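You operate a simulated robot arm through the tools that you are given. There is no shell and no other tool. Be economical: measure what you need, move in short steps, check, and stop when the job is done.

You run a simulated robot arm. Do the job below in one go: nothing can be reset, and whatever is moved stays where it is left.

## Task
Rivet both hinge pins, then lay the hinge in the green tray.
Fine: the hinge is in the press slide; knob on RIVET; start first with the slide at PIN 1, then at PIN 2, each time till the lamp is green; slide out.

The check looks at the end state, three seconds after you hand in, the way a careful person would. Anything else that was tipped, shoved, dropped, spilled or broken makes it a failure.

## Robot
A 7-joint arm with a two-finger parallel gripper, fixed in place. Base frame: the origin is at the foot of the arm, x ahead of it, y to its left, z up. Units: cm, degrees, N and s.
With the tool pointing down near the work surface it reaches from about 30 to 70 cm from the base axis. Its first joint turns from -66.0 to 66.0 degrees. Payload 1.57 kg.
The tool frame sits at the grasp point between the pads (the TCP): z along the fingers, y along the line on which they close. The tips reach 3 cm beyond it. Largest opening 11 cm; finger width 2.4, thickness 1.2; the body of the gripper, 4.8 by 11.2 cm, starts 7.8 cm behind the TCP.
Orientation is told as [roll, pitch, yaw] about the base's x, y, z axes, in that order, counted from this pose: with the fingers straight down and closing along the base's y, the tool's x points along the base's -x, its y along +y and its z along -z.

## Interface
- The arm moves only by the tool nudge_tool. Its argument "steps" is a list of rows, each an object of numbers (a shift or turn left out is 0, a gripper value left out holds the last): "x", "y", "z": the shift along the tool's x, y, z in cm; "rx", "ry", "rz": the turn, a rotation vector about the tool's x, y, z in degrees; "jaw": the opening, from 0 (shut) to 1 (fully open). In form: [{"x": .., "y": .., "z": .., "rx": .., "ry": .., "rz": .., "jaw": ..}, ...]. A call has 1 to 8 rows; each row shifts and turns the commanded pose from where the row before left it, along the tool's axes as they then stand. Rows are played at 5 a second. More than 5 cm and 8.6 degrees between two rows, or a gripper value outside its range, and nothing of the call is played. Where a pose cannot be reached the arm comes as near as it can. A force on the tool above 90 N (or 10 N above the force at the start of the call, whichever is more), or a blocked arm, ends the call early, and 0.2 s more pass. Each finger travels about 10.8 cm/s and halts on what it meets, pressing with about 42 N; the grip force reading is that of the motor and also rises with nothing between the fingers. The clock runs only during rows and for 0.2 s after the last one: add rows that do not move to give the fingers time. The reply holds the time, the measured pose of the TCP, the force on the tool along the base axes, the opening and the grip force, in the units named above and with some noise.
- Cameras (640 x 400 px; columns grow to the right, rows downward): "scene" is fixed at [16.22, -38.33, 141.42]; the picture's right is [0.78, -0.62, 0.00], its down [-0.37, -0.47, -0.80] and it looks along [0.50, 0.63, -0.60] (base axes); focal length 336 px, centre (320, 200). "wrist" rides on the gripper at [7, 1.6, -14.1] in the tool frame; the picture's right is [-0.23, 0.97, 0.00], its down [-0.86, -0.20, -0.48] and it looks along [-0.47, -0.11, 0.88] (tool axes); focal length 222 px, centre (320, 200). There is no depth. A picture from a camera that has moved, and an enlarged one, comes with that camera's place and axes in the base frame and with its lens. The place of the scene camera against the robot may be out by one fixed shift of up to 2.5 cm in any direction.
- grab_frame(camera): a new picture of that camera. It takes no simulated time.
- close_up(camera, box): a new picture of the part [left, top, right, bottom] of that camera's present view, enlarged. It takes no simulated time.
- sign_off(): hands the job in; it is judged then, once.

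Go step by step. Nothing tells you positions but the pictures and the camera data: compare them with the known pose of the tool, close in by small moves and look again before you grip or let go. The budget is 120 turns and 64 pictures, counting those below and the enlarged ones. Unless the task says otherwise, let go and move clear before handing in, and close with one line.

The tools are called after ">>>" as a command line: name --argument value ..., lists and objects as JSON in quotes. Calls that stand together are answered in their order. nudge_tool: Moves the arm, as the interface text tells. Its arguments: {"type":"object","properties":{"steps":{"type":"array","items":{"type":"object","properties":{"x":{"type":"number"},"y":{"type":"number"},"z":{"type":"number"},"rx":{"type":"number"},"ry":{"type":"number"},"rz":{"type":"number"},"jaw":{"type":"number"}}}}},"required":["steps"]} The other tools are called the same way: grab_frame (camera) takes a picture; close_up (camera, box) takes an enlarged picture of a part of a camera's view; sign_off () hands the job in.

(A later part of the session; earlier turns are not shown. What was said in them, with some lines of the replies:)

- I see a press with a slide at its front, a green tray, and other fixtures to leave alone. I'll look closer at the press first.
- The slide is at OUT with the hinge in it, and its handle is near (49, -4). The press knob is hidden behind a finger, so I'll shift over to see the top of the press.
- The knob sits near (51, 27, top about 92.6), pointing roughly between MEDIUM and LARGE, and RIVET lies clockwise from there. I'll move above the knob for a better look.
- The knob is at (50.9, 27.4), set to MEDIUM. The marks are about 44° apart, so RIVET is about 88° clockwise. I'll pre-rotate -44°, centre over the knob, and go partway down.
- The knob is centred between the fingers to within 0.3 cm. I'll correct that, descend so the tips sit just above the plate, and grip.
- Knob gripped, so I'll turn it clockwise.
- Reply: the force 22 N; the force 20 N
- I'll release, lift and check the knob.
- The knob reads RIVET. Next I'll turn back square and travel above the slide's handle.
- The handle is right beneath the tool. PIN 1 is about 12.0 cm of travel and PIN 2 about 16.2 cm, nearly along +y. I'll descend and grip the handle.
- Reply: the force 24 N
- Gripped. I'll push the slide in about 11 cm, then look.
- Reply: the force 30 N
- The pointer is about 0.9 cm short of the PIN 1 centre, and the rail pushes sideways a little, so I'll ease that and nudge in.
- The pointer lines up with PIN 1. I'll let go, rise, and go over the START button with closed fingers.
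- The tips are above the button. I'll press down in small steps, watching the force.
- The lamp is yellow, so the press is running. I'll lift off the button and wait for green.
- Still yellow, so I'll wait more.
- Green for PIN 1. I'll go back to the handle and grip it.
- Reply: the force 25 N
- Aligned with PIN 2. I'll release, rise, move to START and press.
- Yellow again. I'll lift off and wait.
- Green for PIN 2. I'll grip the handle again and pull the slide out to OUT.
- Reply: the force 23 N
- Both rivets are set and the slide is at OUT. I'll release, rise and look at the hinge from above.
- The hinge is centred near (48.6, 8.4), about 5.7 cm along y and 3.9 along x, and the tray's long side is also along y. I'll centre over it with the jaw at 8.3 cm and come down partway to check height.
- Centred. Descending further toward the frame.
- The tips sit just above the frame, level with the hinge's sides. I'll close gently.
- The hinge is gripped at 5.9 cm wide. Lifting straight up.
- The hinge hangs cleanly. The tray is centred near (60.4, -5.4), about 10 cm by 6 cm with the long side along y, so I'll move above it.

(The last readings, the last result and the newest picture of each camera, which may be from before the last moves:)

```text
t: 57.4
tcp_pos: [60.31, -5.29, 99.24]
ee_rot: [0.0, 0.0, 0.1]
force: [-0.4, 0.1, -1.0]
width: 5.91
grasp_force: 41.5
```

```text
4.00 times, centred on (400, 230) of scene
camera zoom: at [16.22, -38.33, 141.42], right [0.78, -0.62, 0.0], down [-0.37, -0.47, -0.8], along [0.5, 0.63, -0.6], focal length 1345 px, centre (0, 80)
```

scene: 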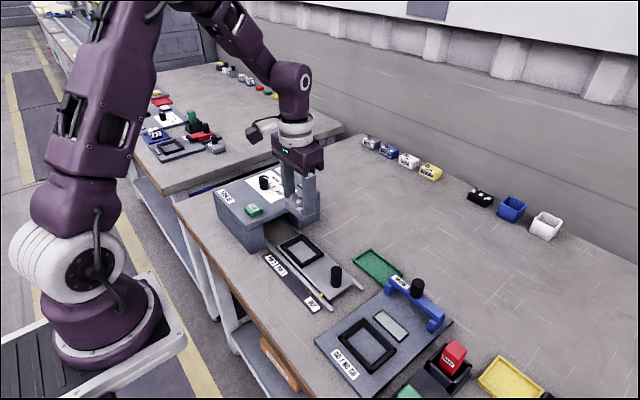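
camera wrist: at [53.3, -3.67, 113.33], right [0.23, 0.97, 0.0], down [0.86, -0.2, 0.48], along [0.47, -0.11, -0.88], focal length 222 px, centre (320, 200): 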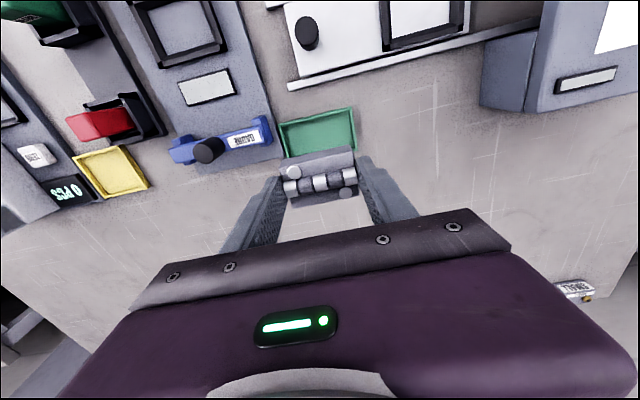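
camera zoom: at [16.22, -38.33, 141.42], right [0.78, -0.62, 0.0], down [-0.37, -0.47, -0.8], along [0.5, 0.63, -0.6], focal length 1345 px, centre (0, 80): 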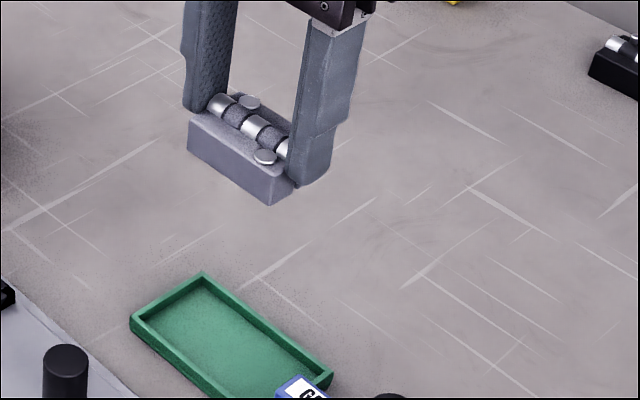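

The tray is directly underneath. I'll descend to just above it, then look.

>>> nudge_tool --steps '[{"z": 4, "y": -0.1}, {"z": 4}, {"z": 3}, {"z": 1.4}, {}]'

>>> close_up --camera "scene" --box '[320, 220, 480, 320]'

>>> close_up --camera "wrist" --box '[224, 100, 416, 220]'

```text
t: 58.6
tcp_pos: [60.3, -5.27, 86.76]
ee_rot: [0.0, 0.1, 0.0]
force: [-0.4, 0.1, -0.9]
width: 5.94
grasp_force: 42.2
```

```text
4.00 times, centred on (400, 270) of scene
camera zoom: at [16.22, -38.33, 141.42], right [0.78, -0.62, 0.0], down [-0.37, -0.47, -0.8], along [0.5, 0.63, -0.6], focal length 1345 px, centre (0, -80)
```

zoom: 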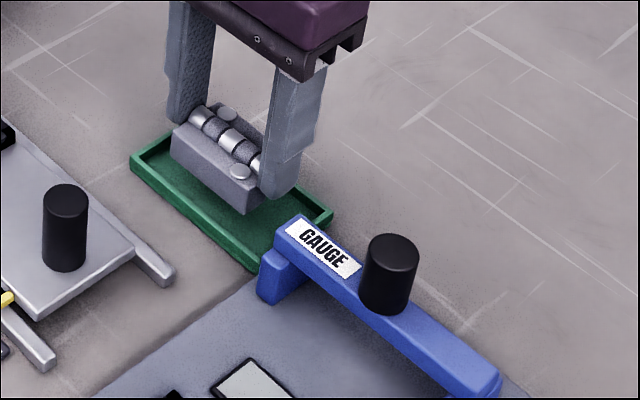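

```text
3.33 times, centred on (320, 160) of wrist
camera zoom: at [53.28, -3.77, 100.81], right [0.23, 0.97, 0.0], down [0.85, -0.2, 0.48], along [0.47, -0.11, -0.88], focal length 740 px, centre (320, 333)
```

zoom: 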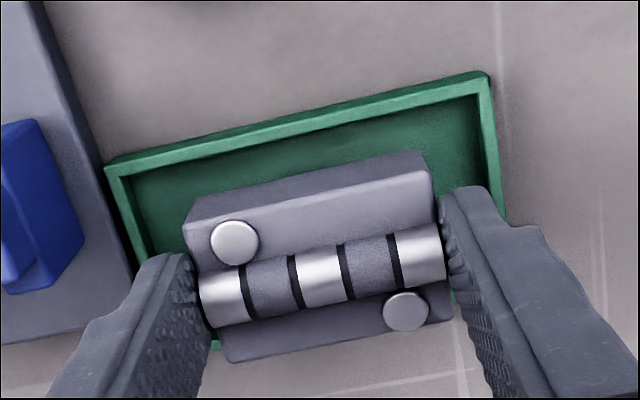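

Well placed, so I'll lower in small steps until contact.

>>> nudge_tool --steps '[{"x": -0.15, "z": 0.8}, {"z": 0.4}, {}]'

>>> nudge_tool --steps '[{"z": 0.3}, {}]'

>>> close_up --camera "scene" --box '[340, 235, 420, 285]'

```text
t: 59.4
tcp_pos: [60.34, -5.3, 85.42]
ee_rot: [-0.1, 0.0, 0.0]
force: [-0.4, -0.7, -0.5]
width: 5.94
grasp_force: 41.9
```

```text
t: 60.0
tcp_pos: [60.36, -5.45, 85.11]
ee_rot: [0.0, 0.0, 0.0]
force: [0.1, 0.1, -1.1]
width: 5.92
grasp_force: 42.3
```

```text
8.00 times, centred on (380, 260) of scene
camera zoom: at [16.22, -38.33, 141.42], right [0.78, -0.62, 0.0], down [-0.37, -0.47, -0.8], along [0.5, 0.63, -0.6], focal length 2690 px, centre (-160, -280)
```

zoom: 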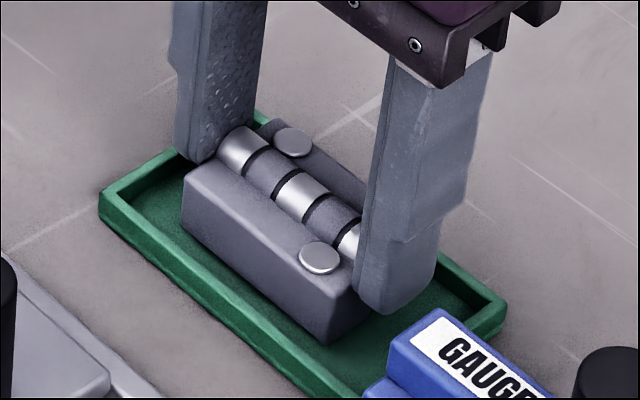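

>>> nudge_tool --steps '[{"z": 0.2}, {}]'

>>> nudge_tool --steps '[{"z": 0.2}, {}]'

>>> nudge_tool --steps '[{"z": 0.15}, {}]'

```text
t: 60.6
tcp_pos: [60.42, -5.38, 85.06]
ee_rot: [0.0, 0.0, -0.1]
force: [0.1, 0.3, -0.6]
width: 5.95
grasp_force: 42.8
```

```text
t: 61.2
tcp_pos: [60.36, -5.38, 84.9]
ee_rot: [0.1, 0.0, -0.1]
force: [-7.6, 1.7, 26.4]
width: 5.97
grasp_force: 42.2
```

```text
t: 61.8
tcp_pos: [60.41, -5.25, 84.8]
ee_rot: [-0.1, -0.3, 0.0]
force: [-5.5, 4.4, 33.1]
width: 5.95
grasp_force: 42.3
```

The hinge has met the tray floor. I'll ease off a touch, open slightly and rise.

>>> nudge_tool --steps '[{"z": -0.2}, {"jaw": 0.61}, {}, {}, {"z": -2}, {"z": -3}, {"z": -4}, {"z": -4}]'

>>> nudge_tool --steps '[{"x": 3, "z": -3}, {"x": 4}, {"x": 4}, {}]'

>>> grab_frame --camera "scene"

>>> close_up --camera "scene" --box '[330, 225, 458, 305]'

```text
t: 63.6
tcp_pos: [60.49, -5.37, 97.69]
ee_rot: [0.0, 0.0, 0.1]
force: [0.8, -0.1, -0.2]
width: 6.72
grasp_force: 0.0
```

```text
t: 64.6
tcp_pos: [49.5, -5.27, 100.88]
ee_rot: [0.0, 0.0, 0.0]
force: [0.4, 0.0, -0.3]
width: 6.72
grasp_force: 0.1
```

```text
17 pictures are left
```

scene: 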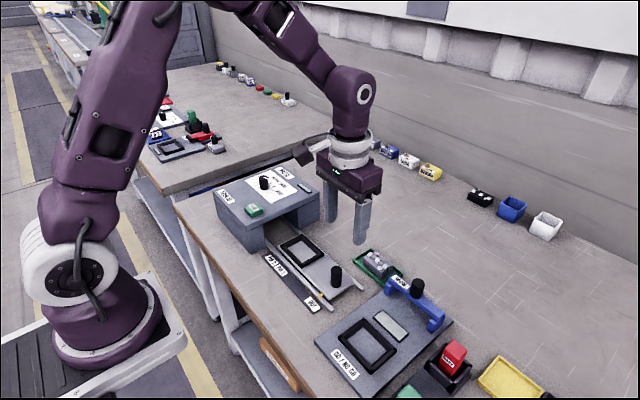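

```text
5.00 times, centred on (394, 265) of scene
camera zoom: at [16.22, -38.33, 141.42], right [0.78, -0.62, 0.0], down [-0.37, -0.47, -0.8], along [0.5, 0.63, -0.6], focal length 1681 px, centre (-50, -125)
```

zoom: 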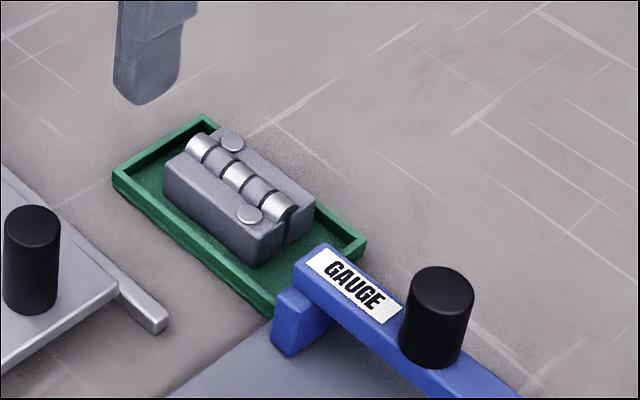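

The hinge appears to lie flat in the tray. One closer look from the wrist will confirm it isn't resting on the far wall.

>>> close_up --camera "wrist" --box '[260, 120, 400, 220]'

>>> close_up --camera "scene" --box '[200, 150, 360, 310]'

```text
4.00 times, centred on (330, 170) of wrist
camera zoom: at [42.4, -3.7, 114.94], right [0.23, 0.97, 0.0], down [0.85, -0.2, 0.48], along [0.47, -0.11, -0.88], focal length 888 px, centre (280, 320)
```

zoom: 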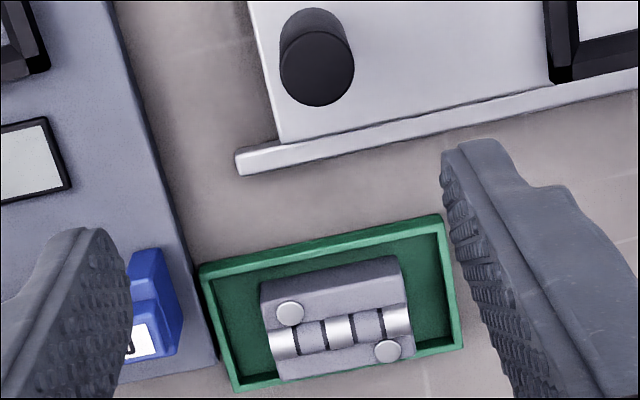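

```text
2.50 times, centred on (280, 230) of scene
camera zoom: at [16.22, -38.33, 141.42], right [0.78, -0.62, 0.0], down [-0.37, -0.47, -0.8], along [0.5, 0.63, -0.6], focal length 840 px, centre (420, 125)
```

zoom: 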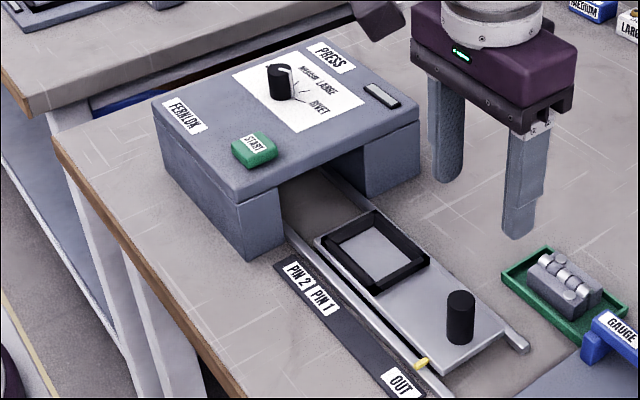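

The hinge lies inside the tray, the slide is at OUT, nothing else has moved, and the gripper is clear, so I'm handing in.

>>> sign_off

```text
The job is handed in.
```

Both hinge pins were riveted, each run until the lamp went green, and the hinge is lying flat in the green tray with the slide back at OUT.
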